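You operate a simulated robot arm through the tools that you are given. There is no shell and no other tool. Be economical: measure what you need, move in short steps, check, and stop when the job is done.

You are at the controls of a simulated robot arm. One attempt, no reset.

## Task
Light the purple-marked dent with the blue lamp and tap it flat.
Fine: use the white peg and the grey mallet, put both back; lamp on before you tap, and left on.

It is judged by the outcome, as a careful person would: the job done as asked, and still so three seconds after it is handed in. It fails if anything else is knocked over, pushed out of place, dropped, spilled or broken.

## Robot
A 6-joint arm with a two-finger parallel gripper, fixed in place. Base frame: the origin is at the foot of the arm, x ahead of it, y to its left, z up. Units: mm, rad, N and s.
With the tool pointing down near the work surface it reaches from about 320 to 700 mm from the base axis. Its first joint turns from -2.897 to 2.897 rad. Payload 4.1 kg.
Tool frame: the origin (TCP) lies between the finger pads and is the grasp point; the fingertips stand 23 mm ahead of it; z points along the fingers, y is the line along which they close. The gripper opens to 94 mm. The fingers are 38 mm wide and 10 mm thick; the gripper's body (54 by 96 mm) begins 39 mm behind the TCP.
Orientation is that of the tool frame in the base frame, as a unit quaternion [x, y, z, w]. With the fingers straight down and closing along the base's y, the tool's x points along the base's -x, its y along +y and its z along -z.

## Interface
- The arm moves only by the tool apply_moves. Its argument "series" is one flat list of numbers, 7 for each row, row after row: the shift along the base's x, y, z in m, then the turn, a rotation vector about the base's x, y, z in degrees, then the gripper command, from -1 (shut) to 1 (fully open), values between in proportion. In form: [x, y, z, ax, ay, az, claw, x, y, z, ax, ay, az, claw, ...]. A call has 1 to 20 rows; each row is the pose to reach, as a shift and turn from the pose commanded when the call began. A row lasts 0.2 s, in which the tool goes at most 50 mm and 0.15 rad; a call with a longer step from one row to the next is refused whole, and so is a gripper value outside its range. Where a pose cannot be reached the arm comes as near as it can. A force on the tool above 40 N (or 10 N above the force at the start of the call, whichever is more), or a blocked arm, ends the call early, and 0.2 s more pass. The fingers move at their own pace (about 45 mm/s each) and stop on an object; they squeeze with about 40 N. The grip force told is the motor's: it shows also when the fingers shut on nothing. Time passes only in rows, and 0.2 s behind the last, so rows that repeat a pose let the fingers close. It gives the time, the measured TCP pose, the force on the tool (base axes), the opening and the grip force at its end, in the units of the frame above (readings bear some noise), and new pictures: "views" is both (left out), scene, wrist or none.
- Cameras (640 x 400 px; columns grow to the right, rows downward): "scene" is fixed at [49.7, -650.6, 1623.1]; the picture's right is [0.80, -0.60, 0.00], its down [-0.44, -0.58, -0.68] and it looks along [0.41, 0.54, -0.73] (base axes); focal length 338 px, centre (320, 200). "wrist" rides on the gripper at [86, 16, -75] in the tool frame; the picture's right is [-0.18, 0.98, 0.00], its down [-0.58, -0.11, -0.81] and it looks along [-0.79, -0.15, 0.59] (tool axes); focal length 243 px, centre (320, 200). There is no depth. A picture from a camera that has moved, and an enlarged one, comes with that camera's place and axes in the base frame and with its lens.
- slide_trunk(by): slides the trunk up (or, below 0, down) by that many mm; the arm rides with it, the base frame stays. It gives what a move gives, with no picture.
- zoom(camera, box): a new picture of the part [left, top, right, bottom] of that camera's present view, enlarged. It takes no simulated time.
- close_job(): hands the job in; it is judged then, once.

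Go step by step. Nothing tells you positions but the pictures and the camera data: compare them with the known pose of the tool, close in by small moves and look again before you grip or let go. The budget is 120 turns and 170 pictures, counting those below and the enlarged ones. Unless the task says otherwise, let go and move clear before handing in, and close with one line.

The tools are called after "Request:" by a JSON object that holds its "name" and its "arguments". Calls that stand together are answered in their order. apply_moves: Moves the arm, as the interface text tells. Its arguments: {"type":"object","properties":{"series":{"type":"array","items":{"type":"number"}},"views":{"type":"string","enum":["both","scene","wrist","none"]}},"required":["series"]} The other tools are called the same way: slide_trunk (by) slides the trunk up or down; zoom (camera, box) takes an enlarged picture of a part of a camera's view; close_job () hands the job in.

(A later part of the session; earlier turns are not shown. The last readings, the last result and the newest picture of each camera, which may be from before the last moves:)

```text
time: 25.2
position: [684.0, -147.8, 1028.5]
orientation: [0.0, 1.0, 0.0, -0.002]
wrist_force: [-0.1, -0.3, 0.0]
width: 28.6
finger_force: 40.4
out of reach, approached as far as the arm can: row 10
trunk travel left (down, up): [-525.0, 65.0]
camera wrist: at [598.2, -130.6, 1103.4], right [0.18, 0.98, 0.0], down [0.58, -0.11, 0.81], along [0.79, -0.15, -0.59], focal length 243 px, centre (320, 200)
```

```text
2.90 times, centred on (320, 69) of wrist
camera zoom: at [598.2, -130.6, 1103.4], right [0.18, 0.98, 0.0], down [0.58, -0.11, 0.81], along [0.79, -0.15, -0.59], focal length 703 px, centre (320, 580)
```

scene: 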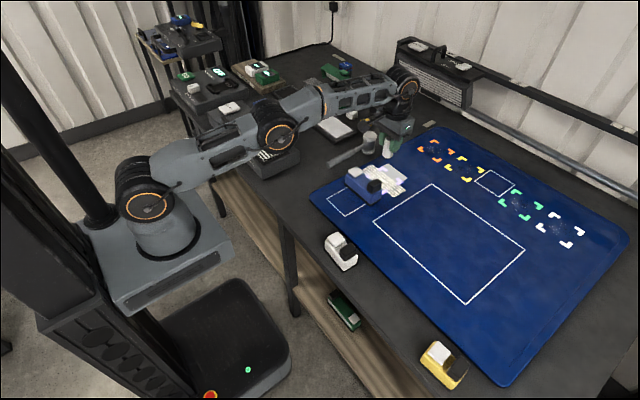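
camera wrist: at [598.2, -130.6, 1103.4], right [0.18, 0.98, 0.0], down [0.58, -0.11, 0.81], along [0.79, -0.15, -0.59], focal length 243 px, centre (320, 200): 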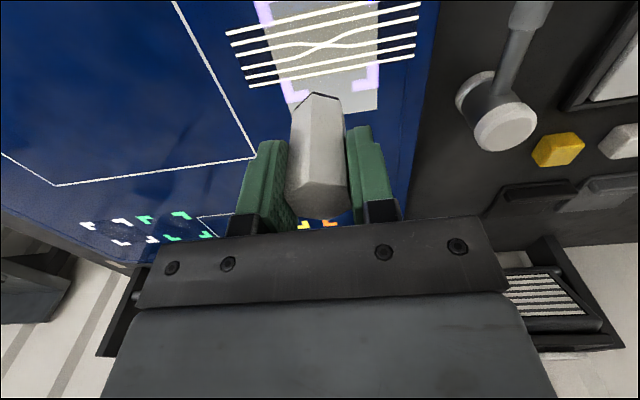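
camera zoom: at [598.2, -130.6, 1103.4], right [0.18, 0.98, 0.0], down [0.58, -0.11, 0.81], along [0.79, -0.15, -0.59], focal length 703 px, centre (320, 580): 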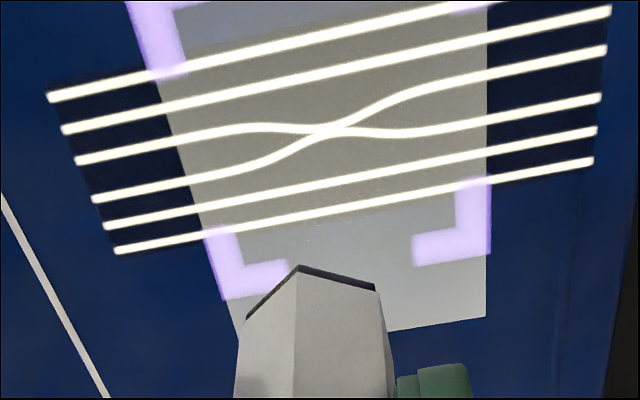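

The dent centre is at (686.5, -144.6). I'll lower the peg partway and check the reach there.

Request:
{"name": "apply_moves", "arguments": {"series": [0, 0.001, -0.03, 0, 0, 0, -1, 0, 0.0017, -0.06, 0, 0, 0, -1, 0, 0.0017, -0.085, 0, 0, 0, -1, 0, 0.0017, -0.095, 0, 0, 0, -1], "views": "wrist"}}

```text
time: 26.2
position: [683.0, -146.0, 933.1]
orientation: [0.0, 1.0, 0.001, -0.001]
wrist_force: [0.7, -0.1, -1.1]
width: 28.6
finger_force: 39.7
trunk travel left (down, up): [-525.0, 65.0]
camera wrist: at [597.2, -128.9, 1008.3], right [0.18, 0.98, 0.0], down [0.58, -0.11, 0.81], along [0.79, -0.15, -0.59], focal length 243 px, centre (320, 200)
```

wrist: 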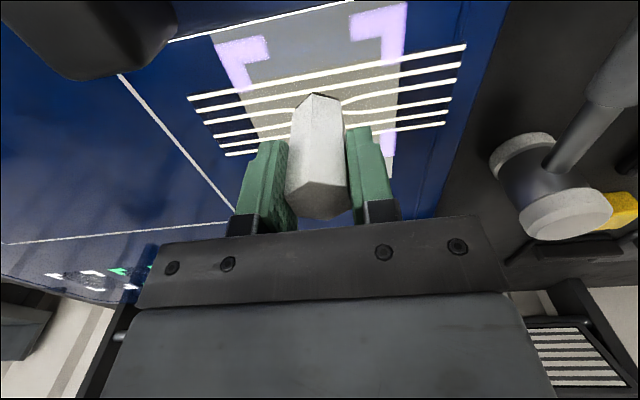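

It's now within reach at this height, so I'll nudge x by +5 mm.

Request:
{"name": "apply_moves", "arguments": {"series": [0.003, 0.0005, 0, 0, 0, 0, -1, 0.005, 0.0005, 0, 0, 0, 0, -1, 0.005, 0.0005, 0, 0, 0, 0, -1], "views": "none"}}

Request:
{"name": "zoom", "arguments": {"camera": "wrist", "box": [180, 0, 500, 200]}}

Request:
{"name": "zoom", "arguments": {"camera": "scene", "box": [335, 130, 447, 210]}}

```text
time: 27.0
position: [689.0, -144.6, 934.9]
orientation: [0.0, 1.0, 0.0, 0.0]
wrist_force: [-0.6, 0.9, -0.4]
width: 28.8
finger_force: 39.8
trunk travel left (down, up): [-525.0, 65.0]
```

```text
2.00 times, centred on (340, 100) of wrist
camera zoom: at [602.5, -127.5, 1009.4], right [0.18, 0.98, 0.0], down [0.58, -0.11, 0.81], along [0.79, -0.15, -0.59], focal length 485 px, centre (280, 400)
```

zoom: 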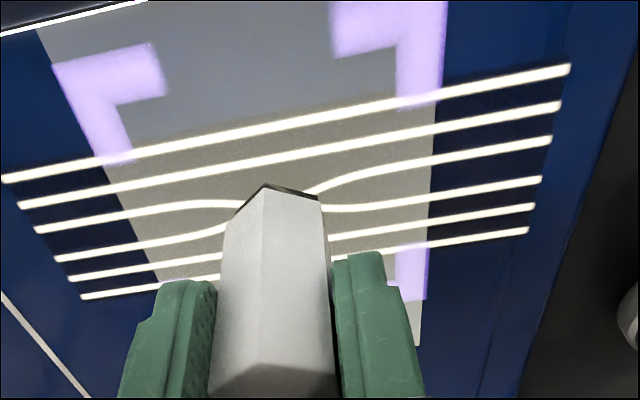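

```text
5.00 times, centred on (391, 170) of scene
camera zoom: at [49.7, -650.6, 1623.1], right [0.8, -0.6, 0.0], down [-0.44, -0.58, -0.68], along [0.41, 0.54, -0.73], focal length 1689 px, centre (-35, 350)
```

zoom: 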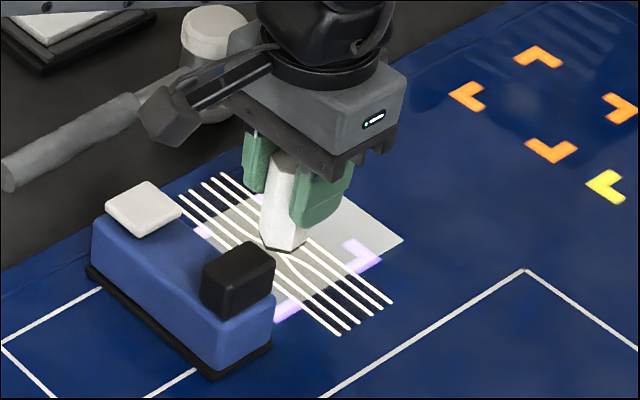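

The peg is over the pinch. I'll lower it gently to contact.

Request:
{"name": "apply_moves", "arguments": {"series": [0, 0, -0.005, 0, 0, 0, -1, 0, 0, -0.009, 0, 0, 0, -1, 0, 0, -0.012, 0, 0, 0, -1, 0, 0, -0.014, 0, 0, 0, -1], "views": "none"}}

```text
time: 28.0
position: [687.9, -145.1, 924.2]
orientation: [0.0, 1.0, -0.001, 0.003]
wrist_force: [-3.1, -2.3, 19.7]
width: 28.7
finger_force: 39.7
trunk travel left (down, up): [-525.0, 65.0]
```

The peg has made contact. I'll unload slightly and release.

Request:
{"name": "apply_moves", "arguments": {"series": [0, 0, 0.002, 0, 0, 0, -1, 0, 0, 0.002, 0, 0, 0, -0.2, 0, 0, 0.002, 0, 0, 0, 0.2, 0, 0, 0.002, 0, 0, 0, 0.3, 0, 0, 0.002, 0, 0, 0, 0.3], "views": "wrist"}}

Request:
{"name": "zoom", "arguments": {"camera": "scene", "box": [335, 130, 447, 210]}}

```text
time: 29.2
position: [689.5, -144.4, 923.9]
orientation: [0.0, 1.0, 0.0, 0.0]
wrist_force: [-0.1, 0.5, -0.3]
width: 60.9
finger_force: 0.1
trunk travel left (down, up): [-525.0, 65.0]
camera wrist: at [603.2, -127.3, 998.4], right [0.18, 0.98, 0.0], down [0.58, -0.11, 0.81], along [0.79, -0.15, -0.59], focal length 243 px, centre (320, 200)
```

wrist: 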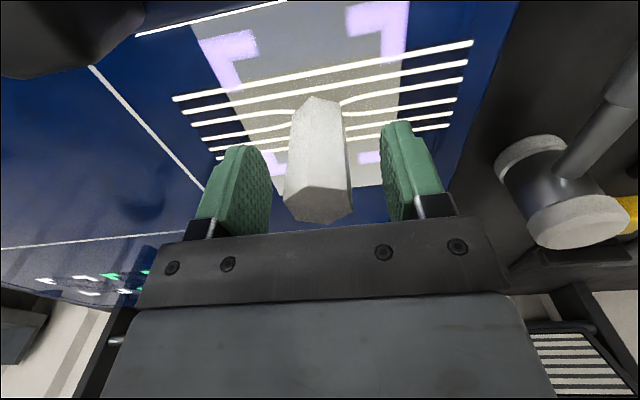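

```text
5.00 times, centred on (391, 170) of scene
camera zoom: at [49.7, -650.6, 1623.1], right [0.8, -0.6, 0.0], down [-0.44, -0.58, -0.68], along [0.41, 0.54, -0.73], focal length 1689 px, centre (-35, 350)
```

zoom: 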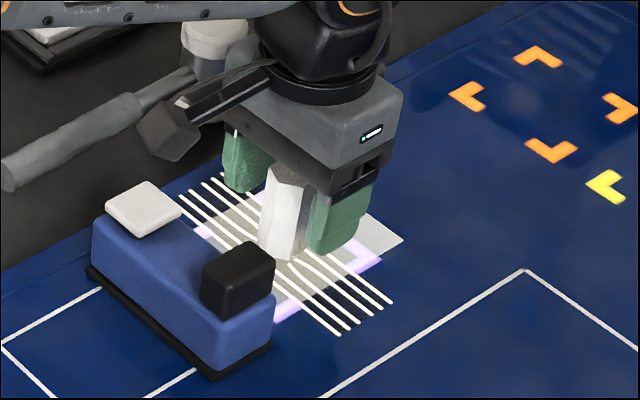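

The peg is standing. I'll rise straight up, then move back towards the mallet handle.

Request:
{"name": "apply_moves", "arguments": {"series": [0, 0, 0.04, 0, 0, 0, 0.3, 0, 0, 0.08, 0, 0, 0, 0.3, -0.005, 0, 0.12, 0, 0, 0, 0.3, -0.037, 0.03, 0.12, 0, 0, 0, 0.3, -0.069, 0.06, 0.12, 0, 0, 0, 0.3, -0.1, 0.09, 0.12, 0, 0, 0, 0.3, -0.13, 0.12, 0.12, 0, 0, 0, 0.3, -0.16, 0.15, 0.12, 0, 0, 0, 0.3], "views": "both"}}

Request:
{"name": "zoom", "arguments": {"camera": "scene", "box": [315, 115, 427, 185]}}

Request:
{"name": "zoom", "arguments": {"camera": "wrist", "box": [200, 0, 440, 150]}}

```text
time: 31.0
position: [685.5, -113.6, 1052.5]
orientation: [0.001, 1.0, -0.001, -0.001]
wrist_force: [0.4, -0.7, -0.1]
width: 61.0
finger_force: 0.1
out of reach, approached as far as the arm can: row 4, 5, 6, 7, 8
trunk travel left (down, up): [-525.0, 65.0]
camera wrist: at [600.1, -96.7, 1127.4], right [0.18, 0.98, 0.0], down [0.58, -0.11, 0.81], along [0.79, -0.15, -0.59], focal length 243 px, centre (320, 200)
```

scene: 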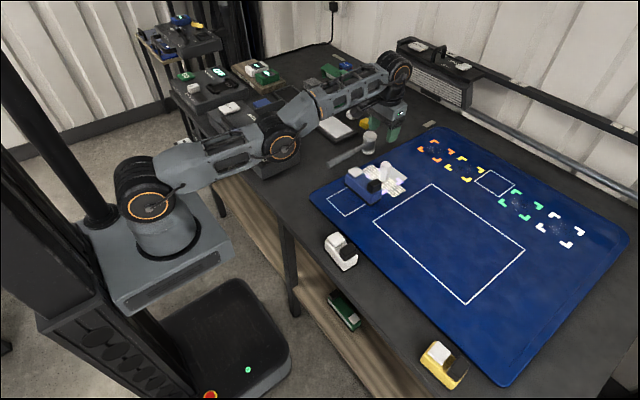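
wrist: 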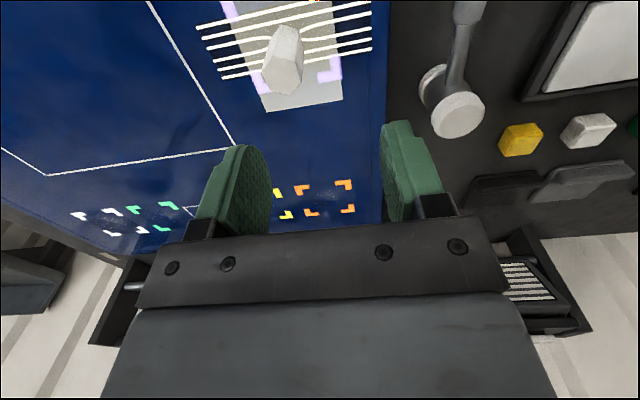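

```text
5.71 times, centred on (371, 150) of scene
camera zoom: at [49.7, -650.6, 1623.1], right [0.8, -0.6, 0.0], down [-0.44, -0.58, -0.68], along [0.41, 0.54, -0.73], focal length 1931 px, centre (29, 486)
```

zoom: 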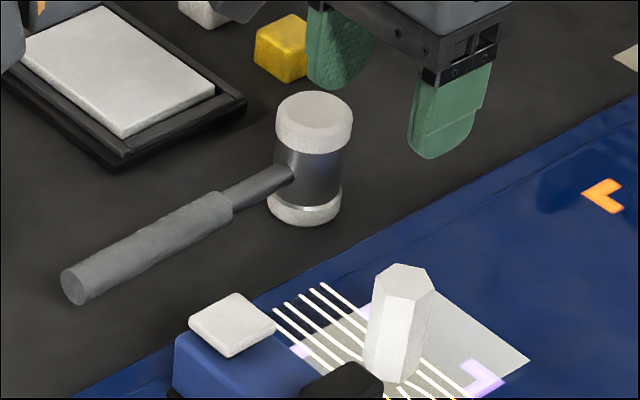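

```text
2.67 times, centred on (320, 75) of wrist
camera zoom: at [600.1, -96.7, 1127.4], right [0.18, 0.98, 0.0], down [0.58, -0.11, 0.81], along [0.79, -0.15, -0.59], focal length 647 px, centre (320, 533)
```

zoom: 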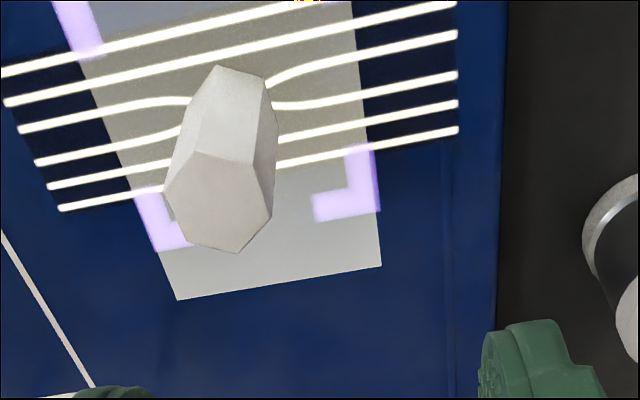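

The peg stands at about (690, -144). The mallet's head is at (765, 5), z 853–926, and its sleeve runs along x up to about 695 at z≈889. I'll hover over the sleeve near the head to keep the lever short.

Request:
{"name": "apply_moves", "arguments": {"series": [-0.01, 0.03, 0, 0, 0, 0, 0.3, -0.013, 0.06, -0.01, 0, 0, 0, 0.3, -0.013, 0.09, -0.03, 0, 0, 0, 0.3, -0.013, 0.118, -0.06, 0, 0, 0, 0.3, -0.013, 0.118, -0.095, 0, 0, 0, 0.3], "views": "both"}}

Request:
{"name": "zoom", "arguments": {"camera": "scene", "box": [315, 100, 427, 185]}}

```text
time: 32.2
position: [707.1, -1.3, 989.2]
orientation: [0.0, 1.0, 0.0, -0.001]
wrist_force: [-0.5, -0.5, 0.4]
width: 61.1
finger_force: 0.2
out of reach, approached as far as the arm can: row 1, 2, 3, 4, 5
trunk travel left (down, up): [-525.0, 65.0]
camera wrist: at [620.0, 15.8, 1064.2], right [0.18, 0.98, 0.0], down [0.58, -0.11, 0.81], along [0.79, -0.15, -0.59], focal length 243 px, centre (320, 200)
```

scene: 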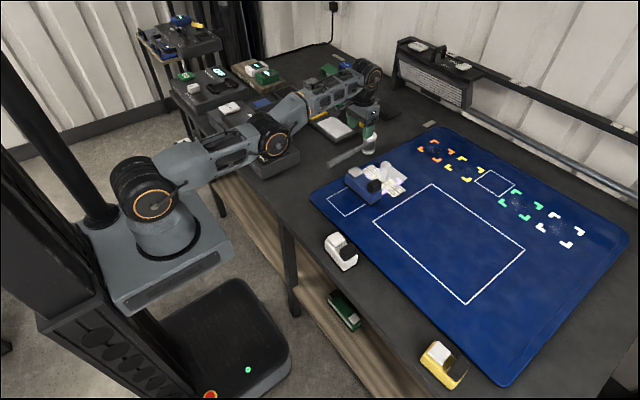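
wrist: 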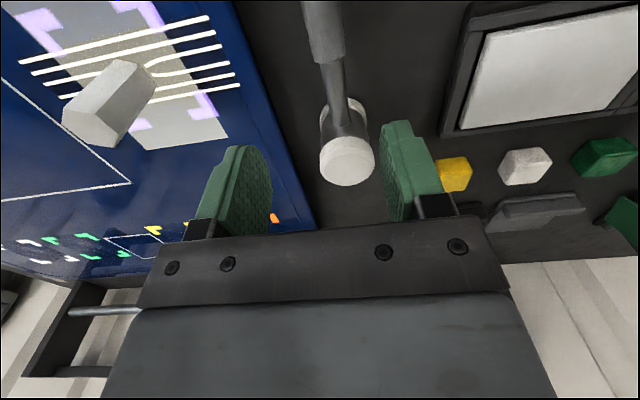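

```text
4.71 times, centred on (371, 142) of scene
camera zoom: at [49.7, -650.6, 1623.1], right [0.8, -0.6, 0.0], down [-0.44, -0.58, -0.68], along [0.41, 0.54, -0.73], focal length 1590 px, centre (80, 471)
```

zoom: 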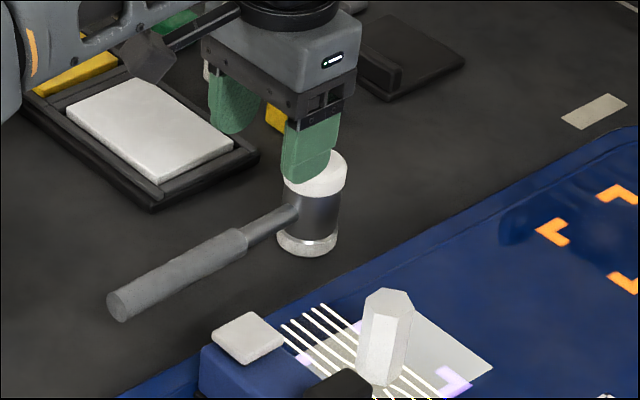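

The arm slid along its reach boundary. I'll pull back inward in x.

Request:
{"name": "apply_moves", "arguments": {"series": [-0.02, 0, 0, 0, 0, 0, 0.3, -0.036, 0.004, 0, 0, 0, 0, 0.3], "views": "none"}}

```text
time: 32.8
position: [705.8, -1.4, 989.9]
orientation: [0.0, 1.0, 0.0, -0.001]
wrist_force: [-0.4, 0.1, -0.9]
width: 61.1
finger_force: 0.3
out of reach, approached as far as the arm can: row 1, 2
trunk travel left (down, up): [-525.0, 65.0]
```

The solver seems stuck at full stretch. Earlier, lowering freed it, so I'll try a pure descent; the fingers straddle the thin shaft here with clearance.

Request:
{"name": "apply_moves", "arguments": {"series": [0, 0.003, -0.01, 0, 0, 0, 0.3, 0, 0.005, -0.02, 0, 0, 0, 0.3, 0, 0.005, -0.03, 0, 0, 0, 0.3], "views": "none"}}

```text
time: 33.6
position: [709.9, 3.5, 959.3]
orientation: [0.0, 1.0, 0.0, -0.002]
wrist_force: [-0.2, 0.1, -0.4]
width: 61.0
finger_force: 0.1
trunk travel left (down, up): [-525.0, 65.0]
```

It's free again. Now I'll move back in x at this height.

Request:
{"name": "apply_moves", "arguments": {"series": [-0.015, 0.0005, 0, 0, 0, 0, 0.3, -0.036, 0.0005, 0, 0, 0, 0, 0.3, -0.036, 0.0005, 0, 0, 0, 0, 0.3], "views": "both"}}

Request:
{"name": "zoom", "arguments": {"camera": "scene", "box": [315, 100, 427, 185]}}

```text
time: 34.4
position: [708.8, 5.0, 958.9]
orientation: [0.0, 1.0, 0.0, 0.0]
wrist_force: [-0.7, 0.2, 0.5]
width: 61.2
finger_force: 0.1
out of reach, approached as far as the arm can: row 1, 2, 3
trunk travel left (down, up): [-525.0, 65.0]
camera wrist: at [622.9, 21.6, 1035.4], right [0.18, 0.98, 0.0], down [0.58, -0.11, 0.81], along [0.79, -0.15, -0.59], focal length 243 px, centre (320, 200)
```

scene: 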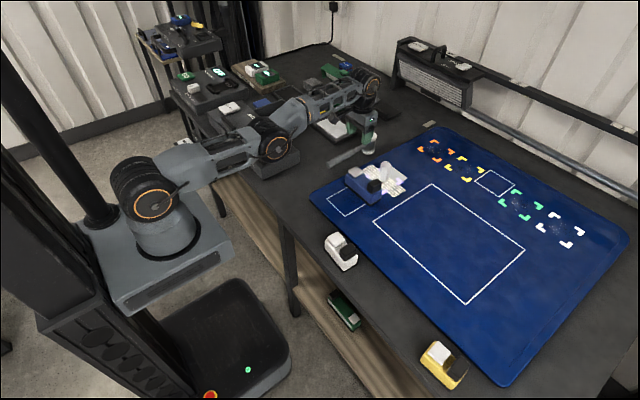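
wrist: 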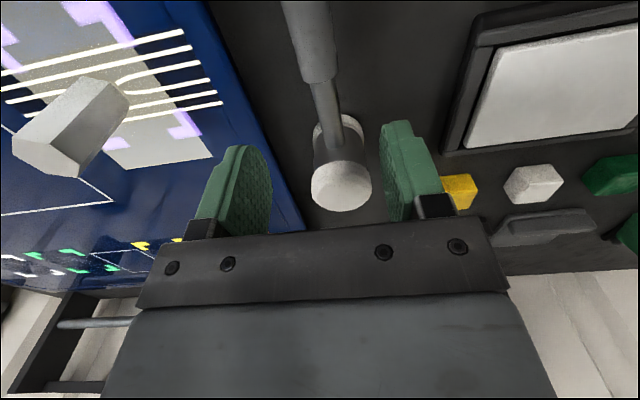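

```text
4.71 times, centred on (371, 142) of scene
camera zoom: at [49.7, -650.6, 1623.1], right [0.8, -0.6, 0.0], down [-0.44, -0.58, -0.68], along [0.41, 0.54, -0.73], focal length 1590 px, centre (80, 471)
```

zoom: 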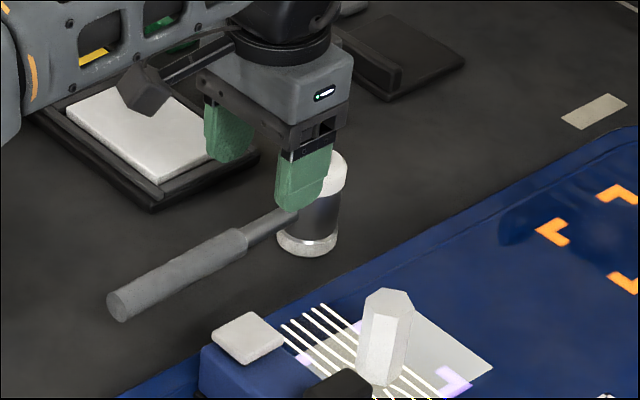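

I'll go lower so the elbow bends; the fingers straddle the shaft safely. Then I'll retract.

Request:
{"name": "apply_moves", "arguments": {"series": [0, 0, -0.01, 0, 0, 0, 0.3, 0, 0, -0.02, 0, 0, 0, 0.3, 0, 0, -0.03, 0, 0, 0, 0.3], "views": "none"}}

Request:
{"name": "apply_moves", "arguments": {"series": [-0.01, 0, 0, 0, 0, 0, 0.3, -0.02, 0, 0, 0, 0, 0, 0.3], "views": "none"}}

```text
time: 35.2
position: [711.0, 3.3, 928.4]
orientation: [0.0, 1.0, 0.001, -0.001]
wrist_force: [0.5, 0.3, -0.1]
width: 61.0
finger_force: 0.0
trunk travel left (down, up): [-525.0, 65.0]
```

```text
time: 35.8
position: [710.5, 3.9, 929.1]
orientation: [0.0, 1.0, 0.001, -0.001]
wrist_force: [-0.1, 1.0, 0.0]
width: 61.2
finger_force: 0.1
out of reach, approached as far as the arm can: row 1, 2
trunk travel left (down, up): [-525.0, 65.0]
```

It's still stuck radially. I'll try a small pitch of the tool to unlock the stretched arm.

Request:
{"name": "apply_moves", "arguments": {"series": [0, 0, 0, 0, -4, 0, 0.3, 0, 0, 0, 0, -8, 0, 0.3], "views": "none"}}

```text
time: 36.4
position: [733.9, 2.7, 928.3]
orientation: [0.0, 0.998, 0.0, 0.07]
wrist_force: [-0.5, -0.1, -0.1]
width: 61.1
finger_force: 0.0
out of reach, approached as far as the arm can: row 1, 2
trunk travel left (down, up): [-525.0, 65.0]
```

The TCP went outward with the pitch, and the fingers straddle the head without touching. I'll undo that exactly and then try very small inward steps.

Request:
{"name": "apply_moves", "arguments": {"series": [-0.012, 0, 0, 0, 4, 0, 0.3, -0.024, 0, 0, 0, 8, 0, 0.3], "views": "none"}}

Request:
{"name": "apply_moves", "arguments": {"series": [-0.001, 0, 0, 0, 0, 0, 0.3, -0.002, 0, 0, 0, 0, 0, 0.3, -0.003, 0, 0, 0, 0, 0, 0.3, -0.004, 0, 0, 0, 0, 0, 0.3], "views": "none"}}

```text
time: 37.0
position: [709.6, 0.7, 929.6]
orientation: [-0.001, 1.0, 0.0, 0.0]
wrist_force: [0.4, 0.4, -0.1]
width: 61.0
finger_force: 0.1
trunk travel left (down, up): [-525.0, 65.0]
```

```text
time: 38.0
position: [708.5, 1.0, 928.4]
orientation: [0.0, 1.0, 0.0, 0.0]
wrist_force: [-0.6, -0.2, -0.2]
width: 61.1
finger_force: 0.1
out of reach, approached as far as the arm can: row 4
trunk travel left (down, up): [-525.0, 65.0]
```

Small steps do make progress. I'll continue.

Request:
{"name": "apply_moves", "arguments": {"series": [-0.001, 0, 0, 0, 0, 0, 0.3, -0.002, 0, 0, 0, 0, 0, 0.3, -0.003, 0, 0, 0, 0, 0, 0.3, -0.004, 0, 0, 0, 0, 0, 0.3, -0.005, 0, 0, 0, 0, 0, 0.3, -0.006, 0, 0, 0, 0, 0, 0.3, -0.007, 0, 0, 0, 0, 0, 0.3, -0.008, 0, 0, 0, 0, 0, 0.3], "views": "none"}}

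```text
time: 39.8
position: [711.6, -0.4, 928.9]
orientation: [0.0, 1.0, 0.0, -0.001]
wrist_force: [0.7, -0.2, 0.3]
width: 61.1
finger_force: 0.1
out of reach, approached as far as the arm can: row 3, 4, 5, 6, 7, 8
trunk travel left (down, up): [-525.0, 65.0]
```

It's stuck at the straight-elbow singularity. A vertical step combined with an inward one should bend the elbow, so I'll try that going up, away from the mallet.

Request:
{"name": "apply_moves", "arguments": {"series": [-0.01, 0, 0.045, 0, 0, 0, 0.3, -0.03, 0, 0.085, 0, 0, 0, 0.3, -0.06, 0, 0.115, 0, 0, 0, 0.3, -0.1, 0, 0.13, 0, 0, 0, 0.3], "views": "scene"}}

```text
time: 40.8
position: [701.8, -1.0, 1031.2]
orientation: [0.001, 1.0, 0.0, -0.001]
wrist_force: [0.7, 0.4, -1.0]
width: 61.1
finger_force: 0.1
out of reach, approached as far as the arm can: row 1, 2, 3, 4
trunk travel left (down, up): [-525.0, 65.0]
```

scene: 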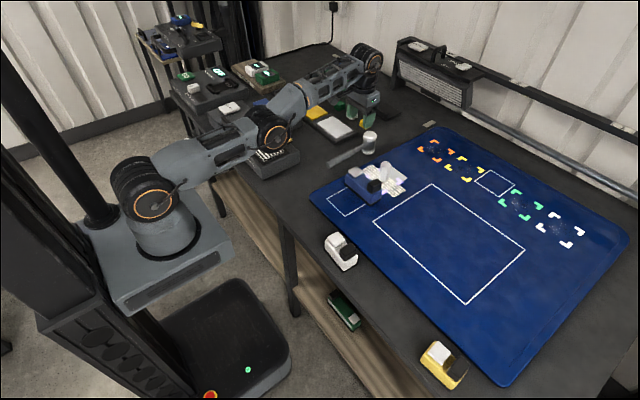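

Going up didn't unlock it. I'll try down combined with inward from here; the space over the handle is clear.

Request:
{"name": "apply_moves", "arguments": {"series": [-0.02, 0.002, -0.045, 0, 0, 0, 0.3, -0.05, 0.004, -0.08, 0, 0, 0, 0.3], "views": "none"}}

```text
time: 41.4
position: [706.4, 1.4, 981.0]
orientation: [0.0, 1.0, 0.0, -0.001]
wrist_force: [-0.1, -0.1, 0.1]
width: 61.2
finger_force: 0.1
out of reach, approached as far as the arm can: row 1, 2
trunk travel left (down, up): [-525.0, 65.0]
```

I'll try an inward step combined with the opposite pitch, which should drive the elbow the other way.

Request:
{"name": "apply_moves", "arguments": {"series": [-0.045, 0, 0.01, 0, 8.5, 0, 0.3, -0.09, 0, 0.02, 0, 17, 0, 0.3, -0.13, 0, 0.03, 0, 25, 0, 0.3], "views": "scene"}}

```text
time: 42.2
position: [607.7, 5.4, 1057.4]
orientation: [0.0, 0.991, 0.001, -0.136]
wrist_force: [-6.6, 0.3, -7.7]
width: 61.2
finger_force: 0.0
out of reach, approached as far as the arm can: row 1, 2
trunk travel left (down, up): [-525.0, 65.0]
```

scene: 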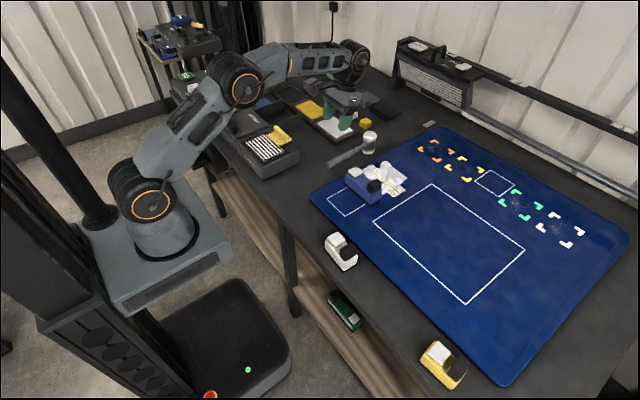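

The elbow is unlocked. I'll restore the vertical tool over the handle, keeping well inside the reach.

Request:
{"name": "apply_moves", "arguments": {"series": [0, 0, 0, 0, 0, 0, 0.3, 0.015, 0.001, 0, 0, -7, 0, 0.3, 0.03, 0.002, 0, 0, -14, 0, 0.3, 0.045, 0.002, 0, 0, -20, 0, 0.3, 0.06, 0.002, 0, 0, -25, 0, 0.3, 0.06, 0.002, 0, 0, -25, 0, 0.3], "views": "both"}}

Request:
{"name": "zoom", "arguments": {"camera": "scene", "box": [315, 100, 427, 185]}}

Request:
{"name": "zoom", "arguments": {"camera": "wrist", "box": [240, 0, 480, 220]}}

```text
time: 43.6
position: [636.5, 5.7, 1011.4]
orientation: [-0.001, 1.0, 0.0, 0.0]
wrist_force: [0.0, -0.6, 0.3]
width: 61.1
finger_force: 0.1
trunk travel left (down, up): [-525.0, 65.0]
camera wrist: at [550.5, 22.7, 1086.7], right [0.18, 0.98, 0.0], down [0.58, -0.11, 0.81], along [0.79, -0.15, -0.59], focal length 243 px, centre (320, 200)
```

scene: 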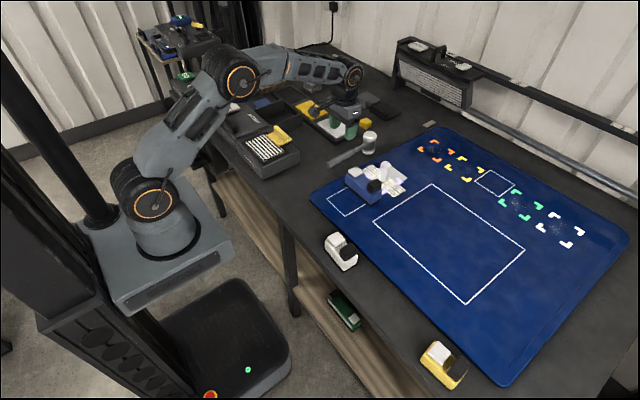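
wrist: 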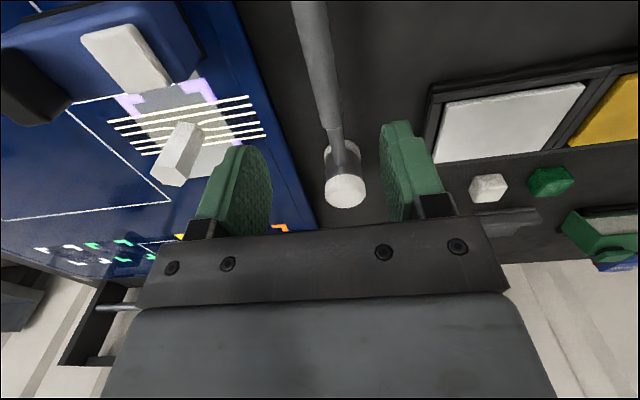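

```text
4.71 times, centred on (371, 142) of scene
camera zoom: at [49.7, -650.6, 1623.1], right [0.8, -0.6, 0.0], down [-0.44, -0.58, -0.68], along [0.41, 0.54, -0.73], focal length 1590 px, centre (80, 471)
```

zoom: 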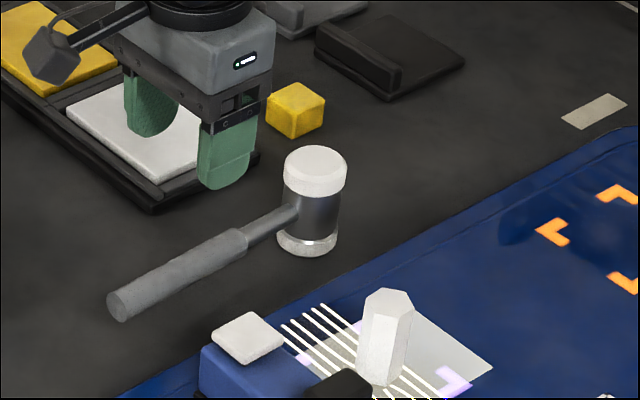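

```text
1.82 times, centred on (360, 110) of wrist
camera zoom: at [550.5, 22.7, 1086.7], right [0.18, 0.98, 0.0], down [0.58, -0.11, 0.81], along [0.79, -0.15, -0.59], focal length 441 px, centre (247, 364)
```

zoom: 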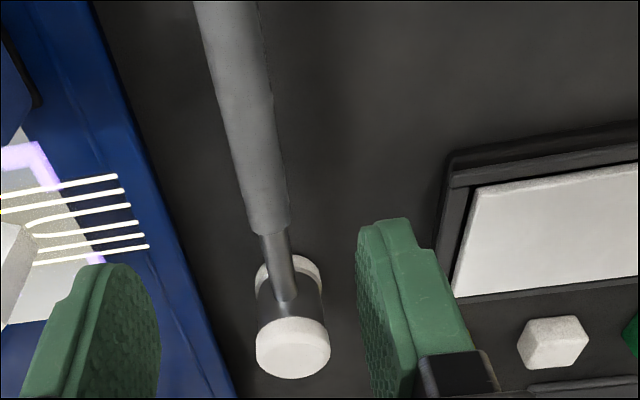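

The handle line is at y≈7–8 around x=660, with the head near (760, 9). I'll descend around the sleeve at x≈662.

Request:
{"name": "apply_moves", "arguments": {"series": [0.013, 0.001, -0.03, 0, 0, 0, 0.3, 0.025, 0.002, -0.065, 0, 0, 0, 0.3, 0.025, 0.002, -0.1, 0, 0, 0, 0.3, 0.025, 0.002, -0.119, 0, 0, 0, 0.3, 0.025, 0.002, -0.121, 0, 0, 0, 0.3], "views": "wrist"}}

Request:
{"name": "zoom", "arguments": {"camera": "scene", "box": [315, 100, 427, 185]}}

```text
time: 44.8
position: [662.2, 8.1, 891.3]
orientation: [0.0, 1.0, 0.0, 0.001]
wrist_force: [0.2, -0.8, 0.3]
width: 60.8
finger_force: 0.1
trunk travel left (down, up): [-525.0, 65.0]
camera wrist: at [575.7, 24.6, 966.7], right [0.18, 0.98, 0.0], down [0.58, -0.11, 0.81], along [0.79, -0.15, -0.59], focal length 243 px, centre (320, 200)
```

wrist: 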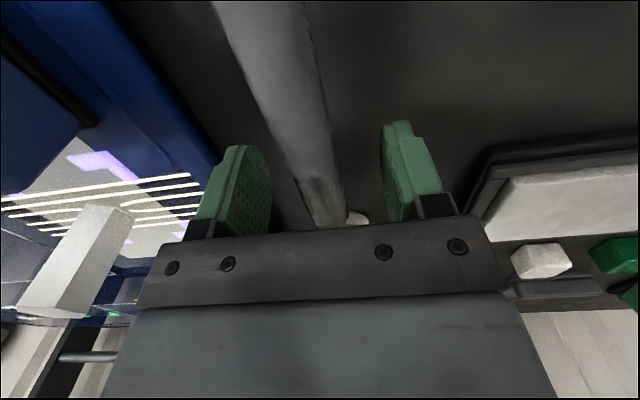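

```text
4.71 times, centred on (371, 142) of scene
camera zoom: at [49.7, -650.6, 1623.1], right [0.8, -0.6, 0.0], down [-0.44, -0.58, -0.68], along [0.41, 0.54, -0.73], focal length 1590 px, centre (80, 471)
```

zoom: 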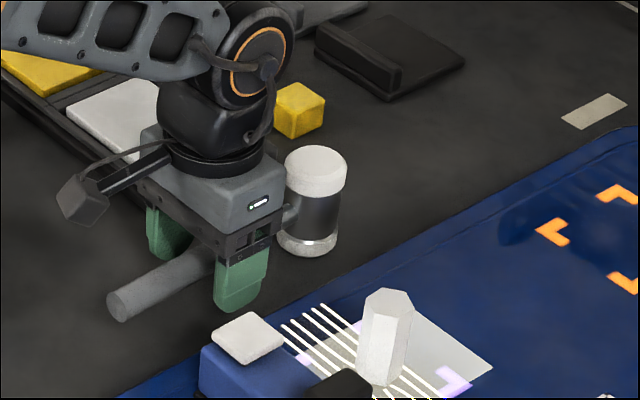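

The handle is centred between the fingers, so I'll close on it.

Request:
{"name": "apply_moves", "arguments": {"series": [0, 0, 0, 0, 0, 0, -0.2, 0, 0, 0, 0, 0, 0, -0.5, 0, 0, 0, 0, 0, 0, -1, 0, 0, 0, 0, 0, 0, -1, 0, 0, 0, 0, 0, 0, -1], "views": "none"}}

```text
time: 46.0
position: [661.2, 8.8, 891.7]
orientation: [0.0, 1.0, 0.0, 0.0]
wrist_force: [-0.2, 1.5, 0.0]
width: 22.4
finger_force: 40.4
trunk travel left (down, up): [-525.0, 65.0]
```

The sleeve is gripped (22.4 mm); its home is TCP (661.5, 8.5, 891.5). I'll lift a little and check how level the mallet stays.

Request:
{"name": "apply_moves", "arguments": {"series": [0, 0, 0.01, 0, 0, 0, -1, 0, 0, 0.03, 0, 0, 0, -1, 0, 0, 0.05, 0, 0, 0, -1, 0, 0, 0.05, 0, 0, 0, -1], "views": "wrist"}}

Request:
{"name": "zoom", "arguments": {"camera": "scene", "box": [315, 85, 427, 185]}}

```text
time: 47.0
position: [660.1, 7.0, 942.6]
orientation: [0.0, 1.0, 0.0, 0.0]
wrist_force: [0.2, 0.8, -3.5]
width: 22.3
finger_force: 40.0
trunk travel left (down, up): [-525.0, 65.0]
camera wrist: at [573.7, 23.7, 1016.8], right [0.18, 0.98, 0.0], down [0.58, -0.11, 0.81], along [0.79, -0.15, -0.59], focal length 243 px, centre (320, 200)
```

wrist: 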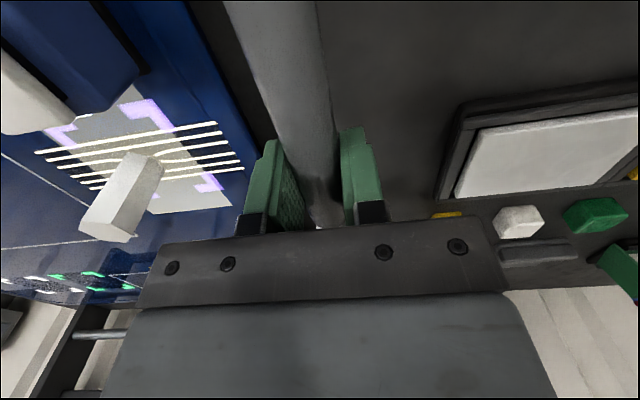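

```text
4.00 times, centred on (371, 135) of scene
camera zoom: at [49.7, -650.6, 1623.1], right [0.8, -0.6, 0.0], down [-0.44, -0.58, -0.68], along [0.41, 0.54, -0.73], focal length 1352 px, centre (116, 460)
```

zoom: 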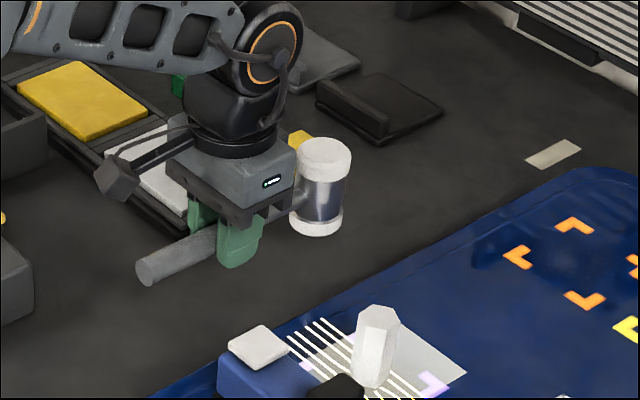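

The mallet stays level. Its head sits about 106 mm ahead of the TCP. I'll go up and carry it so the head is above the peg.

Request:
{"name": "apply_moves", "arguments": {"series": [0, 0, 0.04, 0, 0, 0, -1, 0, 0, 0.08, 0, 0, 0, -1, -0.015, -0.03, 0.09, 0, 0, 0, -1, -0.03, -0.06, 0.09, 0, 0, 0, -1, -0.046, -0.092, 0.09, 0, 0, 0, -1, -0.062, -0.124, 0.09, 0, 0, 0, -1, -0.078, -0.153, 0.09, 0, 0, 0, -1, -0.078, -0.153, 0.09, 0, 0, 0, -1], "views": "both"}}

Request:
{"name": "zoom", "arguments": {"camera": "scene", "box": [335, 110, 447, 210]}}

```text
time: 48.8
position: [581.2, -146.7, 1033.8]
orientation: [-0.001, 1.0, 0.0, 0.0]
wrist_force: [-0.3, -0.9, -2.6]
width: 22.5
finger_force: 39.9
trunk travel left (down, up): [-525.0, 65.0]
camera wrist: at [495.3, -130.1, 1109.2], right [0.18, 0.98, 0.0], down [0.58, -0.11, 0.81], along [0.79, -0.15, -0.59], focal length 243 px, centre (320, 200)
```

scene: 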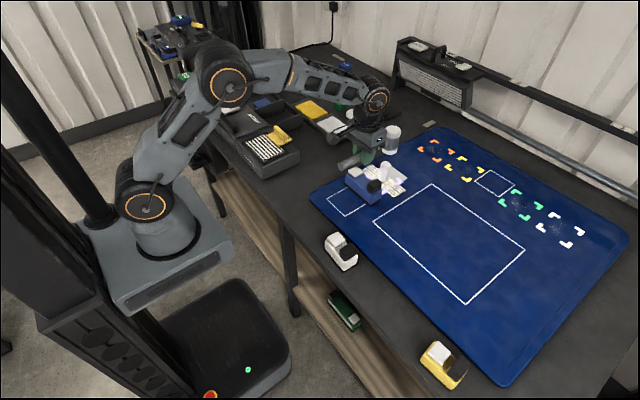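
wrist: 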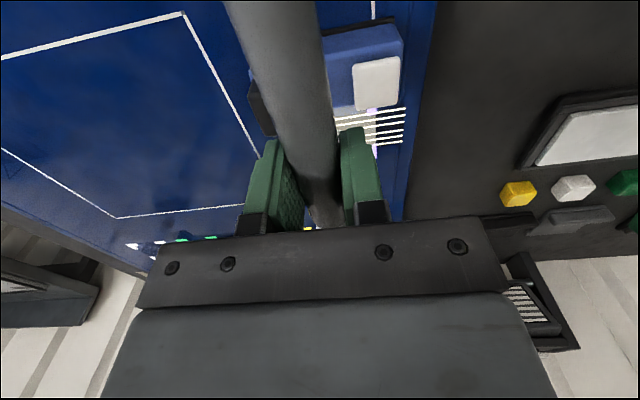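

```text
4.00 times, centred on (391, 160) of scene
camera zoom: at [49.7, -650.6, 1623.1], right [0.8, -0.6, 0.0], down [-0.44, -0.58, -0.68], along [0.41, 0.54, -0.73], focal length 1352 px, centre (36, 360)
```

zoom: 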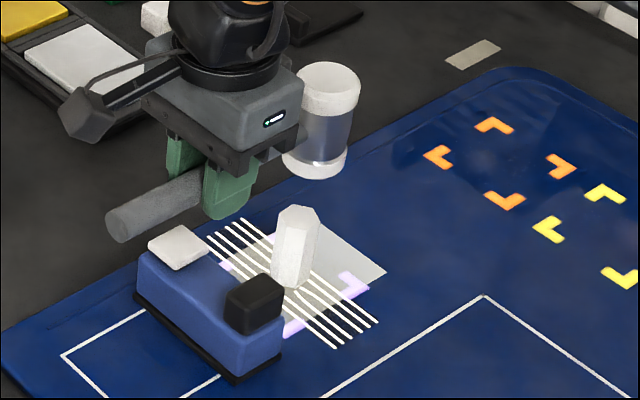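

The mallet head (693, -144) is directly over the peg (690, -144). I'll lower it to just above and check.

Request:
{"name": "apply_moves", "arguments": {"series": [-0.001, 0.001, -0.02, 0, 0, 0, -1, -0.002, 0.001, -0.038, 0, 0, 0, -1, -0.002, 0.001, -0.048, 0, 0, 0, -1, -0.002, 0.001, -0.048, 0, 0, 0, -1], "views": "none"}}

Request:
{"name": "zoom", "arguments": {"camera": "scene", "box": [335, 120, 447, 210]}}

```text
time: 49.8
position: [580.6, -146.5, 984.3]
orientation: [0.0, 1.0, 0.0, 0.0]
wrist_force: [-0.8, -0.9, -4.1]
width: 22.3
finger_force: 40.2
trunk travel left (down, up): [-525.0, 65.0]
```

```text
4.44 times, centred on (391, 165) of scene
camera zoom: at [49.7, -650.6, 1623.1], right [0.8, -0.6, 0.0], down [-0.44, -0.58, -0.68], along [0.41, 0.54, -0.73], focal length 1502 px, centre (4, 356)
```

zoom: 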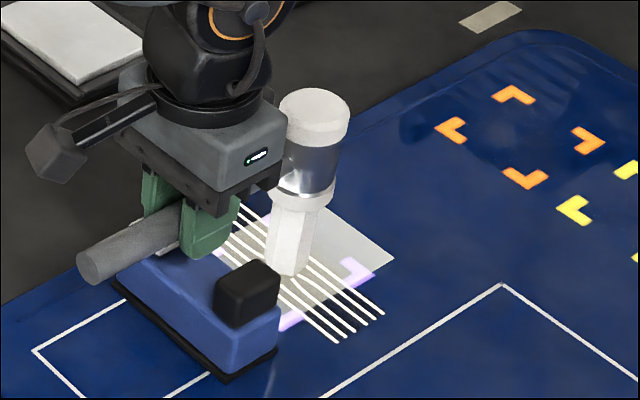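

The head is just above the peg top. I'll give a light tap and come straight back up.

Request:
{"name": "apply_moves", "arguments": {"series": [0, 0, -0.014, 0, 0, 0, -1, 0, 0, 0.015, 0, 0, 0, -1], "views": "none"}}

Request:
{"name": "zoom", "arguments": {"camera": "scene", "box": [335, 120, 447, 210]}}

```text
time: 50.4
position: [579.5, -146.5, 1000.1]
orientation: [-0.001, 1.0, 0.0, -0.001]
wrist_force: [-0.3, -0.2, -3.4]
width: 22.4
finger_force: 39.9
trunk travel left (down, up): [-525.0, 65.0]
```

```text
4.44 times, centred on (391, 165) of scene
camera zoom: at [49.7, -650.6, 1623.1], right [0.8, -0.6, 0.0], down [-0.44, -0.58, -0.68], along [0.41, 0.54, -0.73], focal length 1502 px, centre (4, 356)
```

zoom: 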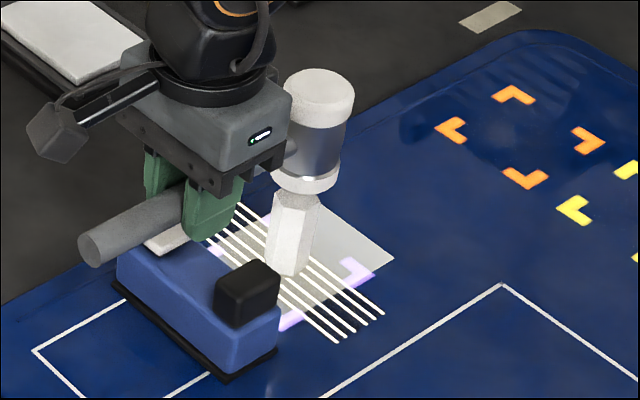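

Request:
{"name": "zoom", "arguments": {"camera": "scene", "box": [365, 155, 413, 205]}}

```text
8.00 times, centred on (389, 180) of scene
camera zoom: at [49.7, -650.6, 1623.1], right [0.8, -0.6, 0.0], down [-0.44, -0.58, -0.68], along [0.41, 0.54, -0.73], focal length 2703 px, centre (-232, 360)
```

zoom: 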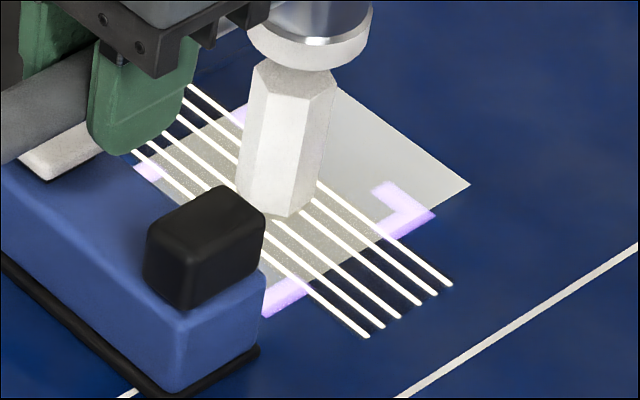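

Request:
{"name": "zoom", "arguments": {"camera": "scene", "box": [378, 170, 402, 200]}}

```text
13.33 times, centred on (390, 185) of scene
camera zoom: at [49.7, -650.6, 1623.1], right [0.8, -0.6, 0.0], down [-0.44, -0.58, -0.68], along [0.41, 0.54, -0.73], focal length 4505 px, centre (-613, 400)
```

zoom: 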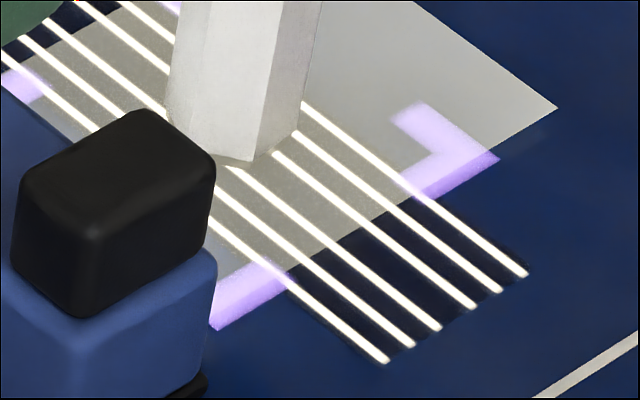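

All six stripes now run straight and parallel, so the dent is flat. I'll carry the mallet back to its home spot.

Request:
{"name": "apply_moves", "arguments": {"series": [0, 0, 0.03, 0, 0, 0, -1, 0.01, 0.02, 0.04, 0, 0, 0, -1, 0.028, 0.05, 0.04, 0, 0, 0, -1, 0.046, 0.085, 0.04, 0, 0, 0, -1, 0.064, 0.12, 0.04, 0, 0, 0, -1, 0.081, 0.154, 0.03, 0, 0, 0, -1, 0.081, 0.154, -0.01, 0, 0, 0, -1, 0.081, 0.154, -0.05, 0, 0, 0, -1, 0.081, 0.154, -0.07, 0, 0, 0, -1, 0.081, 0.154, -0.085, 0, 0, 0, -1, 0.081, 0.154, -0.085, 0, 0, 0, -1], "views": "none"}}

Request:
{"name": "zoom", "arguments": {"camera": "scene", "box": [315, 100, 427, 210]}}

```text
time: 52.8
position: [660.3, 9.2, 915.0]
orientation: [0.0, 1.0, -0.001, 0.0]
wrist_force: [-0.7, -0.5, -3.6]
width: 22.4
finger_force: 40.0
trunk travel left (down, up): [-525.0, 65.0]
```

```text
3.64 times, centred on (371, 155) of scene
camera zoom: at [49.7, -650.6, 1623.1], right [0.8, -0.6, 0.0], down [-0.44, -0.58, -0.68], along [0.41, 0.54, -0.73], focal length 1229 px, centre (134, 364)
```

zoom: 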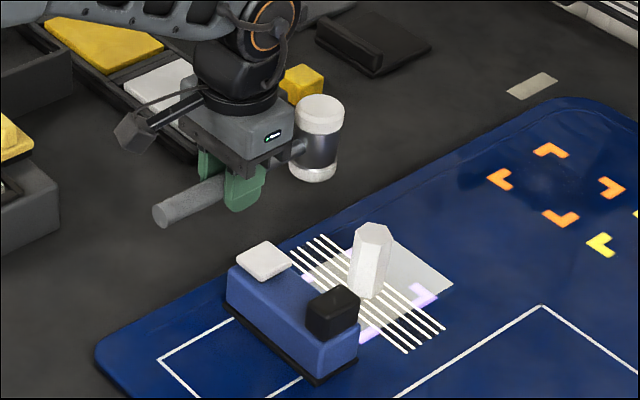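

I'll lower the mallet gently to the table.

Request:
{"name": "apply_moves", "arguments": {"series": [0.001, -0.0005, -0.01, 0, 0, 0, -1, 0.001, -0.0005, -0.018, 0, 0, 0, -1, 0.001, -0.0005, -0.022, 0, 0, 0, -1, 0.001, -0.0005, -0.024, 0, 0, 0, -1], "views": "none"}}

```text
time: 53.8
position: [660.9, 8.1, 892.7]
orientation: [-0.001, 1.0, 0.0, 0.001]
wrist_force: [-1.5, 0.1, 1.1]
width: 22.0
finger_force: 40.2
trunk travel left (down, up): [-525.0, 65.0]
```

It is resting on the table. I'll release and rise straight up, staying inside the reach limit.

Request:
{"name": "apply_moves", "arguments": {"series": [0, 0, 0, 0, 0, 0, -0.4, 0, 0, 0, 0, 0, 0, 0, 0, 0, 0, 0, 0, 0, 0.3, 0, 0, 0, 0, 0, 0, 0.3, 0, 0, 0.03, 0, 0, 0, 0.3, -0.005, 0, 0.065, 0, 0, 0, 0.3, -0.01, 0, 0.1, 0, 0, 0, 0.3, -0.03, 0, 0.115, 0, 0, 0, 0.3], "views": "both"}}

Request:
{"name": "zoom", "arguments": {"camera": "scene", "box": [315, 100, 427, 185]}}

```text
time: 55.6
position: [634.6, 8.0, 1007.8]
orientation: [0.0, 1.0, 0.0, 0.001]
wrist_force: [-0.2, -0.6, 0.8]
width: 61.1
finger_force: 0.0
trunk travel left (down, up): [-525.0, 65.0]
camera wrist: at [548.3, 25.3, 1082.8], right [0.18, 0.98, 0.0], down [0.58, -0.11, 0.81], along [0.79, -0.15, -0.59], focal length 243 px, centre (320, 200)
```

scene: 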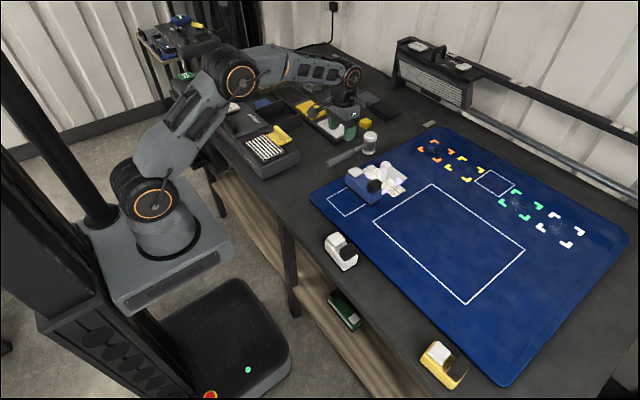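
wrist: 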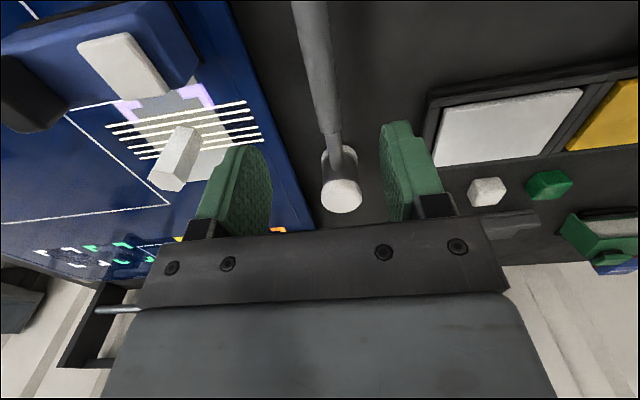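

```text
4.71 times, centred on (371, 142) of scene
camera zoom: at [49.7, -650.6, 1623.1], right [0.8, -0.6, 0.0], down [-0.44, -0.58, -0.68], along [0.41, 0.54, -0.73], focal length 1590 px, centre (80, 471)
```

zoom: 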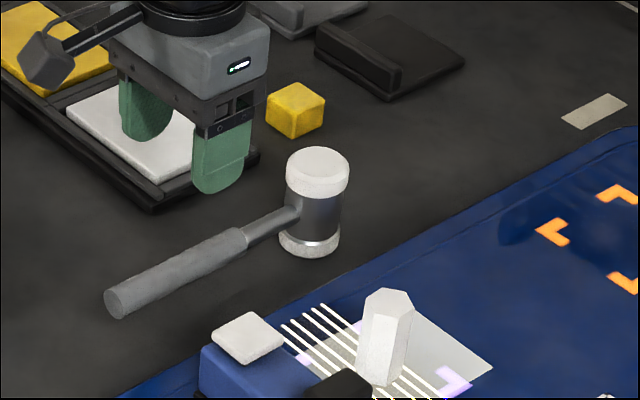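

The mallet is back in place. Now for the peg: I'll hover above it at a moderate height to stay clear of the stretch limit.

Request:
{"name": "apply_moves", "arguments": {"series": [0.01, -0.04, -0.01, 0, 0, 0, 0.3, 0.02, -0.08, -0.02, 0, 0, 0, 0.3, 0.035, -0.12, -0.03, 0, 0, 0, 0.3, 0.054, -0.152, -0.035, 0, 0, 0, 0.3, 0.054, -0.152, -0.035, 0, 0, 0, 0.3], "views": "wrist"}}

Request:
{"name": "zoom", "arguments": {"camera": "wrist", "box": [180, 0, 460, 200]}}

```text
time: 56.8
position: [687.2, -141.9, 973.4]
orientation: [-0.001, 1.0, 0.0, -0.001]
wrist_force: [-0.1, -0.3, -0.6]
width: 61.0
finger_force: 0.1
trunk travel left (down, up): [-525.0, 65.0]
camera wrist: at [600.8, -125.0, 1048.8], right [0.18, 0.98, 0.0], down [0.58, -0.11, 0.81], along [0.79, -0.15, -0.59], focal length 243 px, centre (320, 200)
```

wrist: 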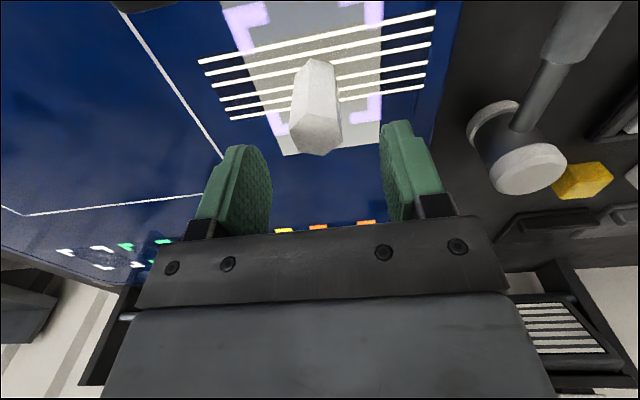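

```text
2.00 times, centred on (320, 100) of wrist
camera zoom: at [600.8, -125.0, 1048.8], right [0.18, 0.98, 0.0], down [0.58, -0.11, 0.81], along [0.79, -0.15, -0.59], focal length 485 px, centre (320, 400)
```

zoom: 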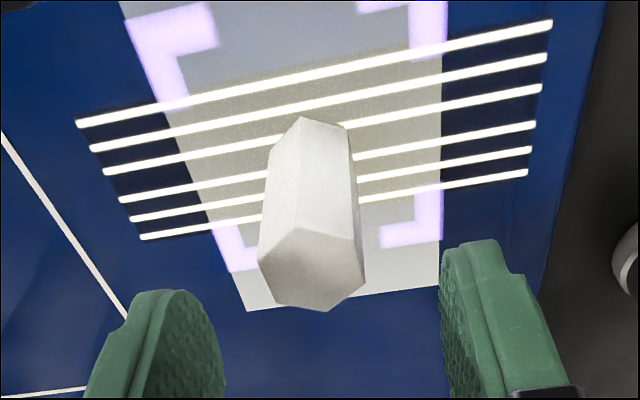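

The stripes are straight. The peg's top is at (690, -144), so I'll descend around it and grip.

Request:
{"name": "apply_moves", "arguments": {"series": [0.002, -0.002, -0.02, 0, 0, 0, 0.3, 0.002, -0.002, -0.04, 0, 0, 0, 0.3, 0.002, -0.002, -0.049, 0, 0, 0, 0.3, 0.002, -0.002, -0.049, 0, 0, 0, 0.3], "views": "wrist"}}

```text
time: 57.8
position: [687.4, -145.5, 923.3]
orientation: [0.0, 1.0, 0.0, 0.0]
wrist_force: [0.6, -0.1, -0.7]
width: 61.0
finger_force: 0.0
trunk travel left (down, up): [-525.0, 65.0]
camera wrist: at [601.8, -127.8, 997.7], right [0.18, 0.98, 0.0], down [0.58, -0.11, 0.81], along [0.79, -0.15, -0.59], focal length 243 px, centre (320, 200)
```

wrist: 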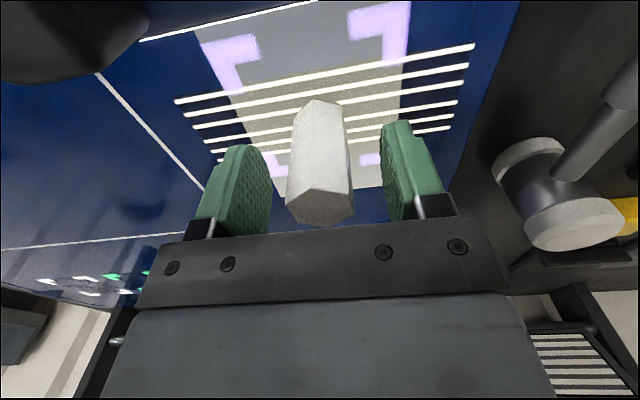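

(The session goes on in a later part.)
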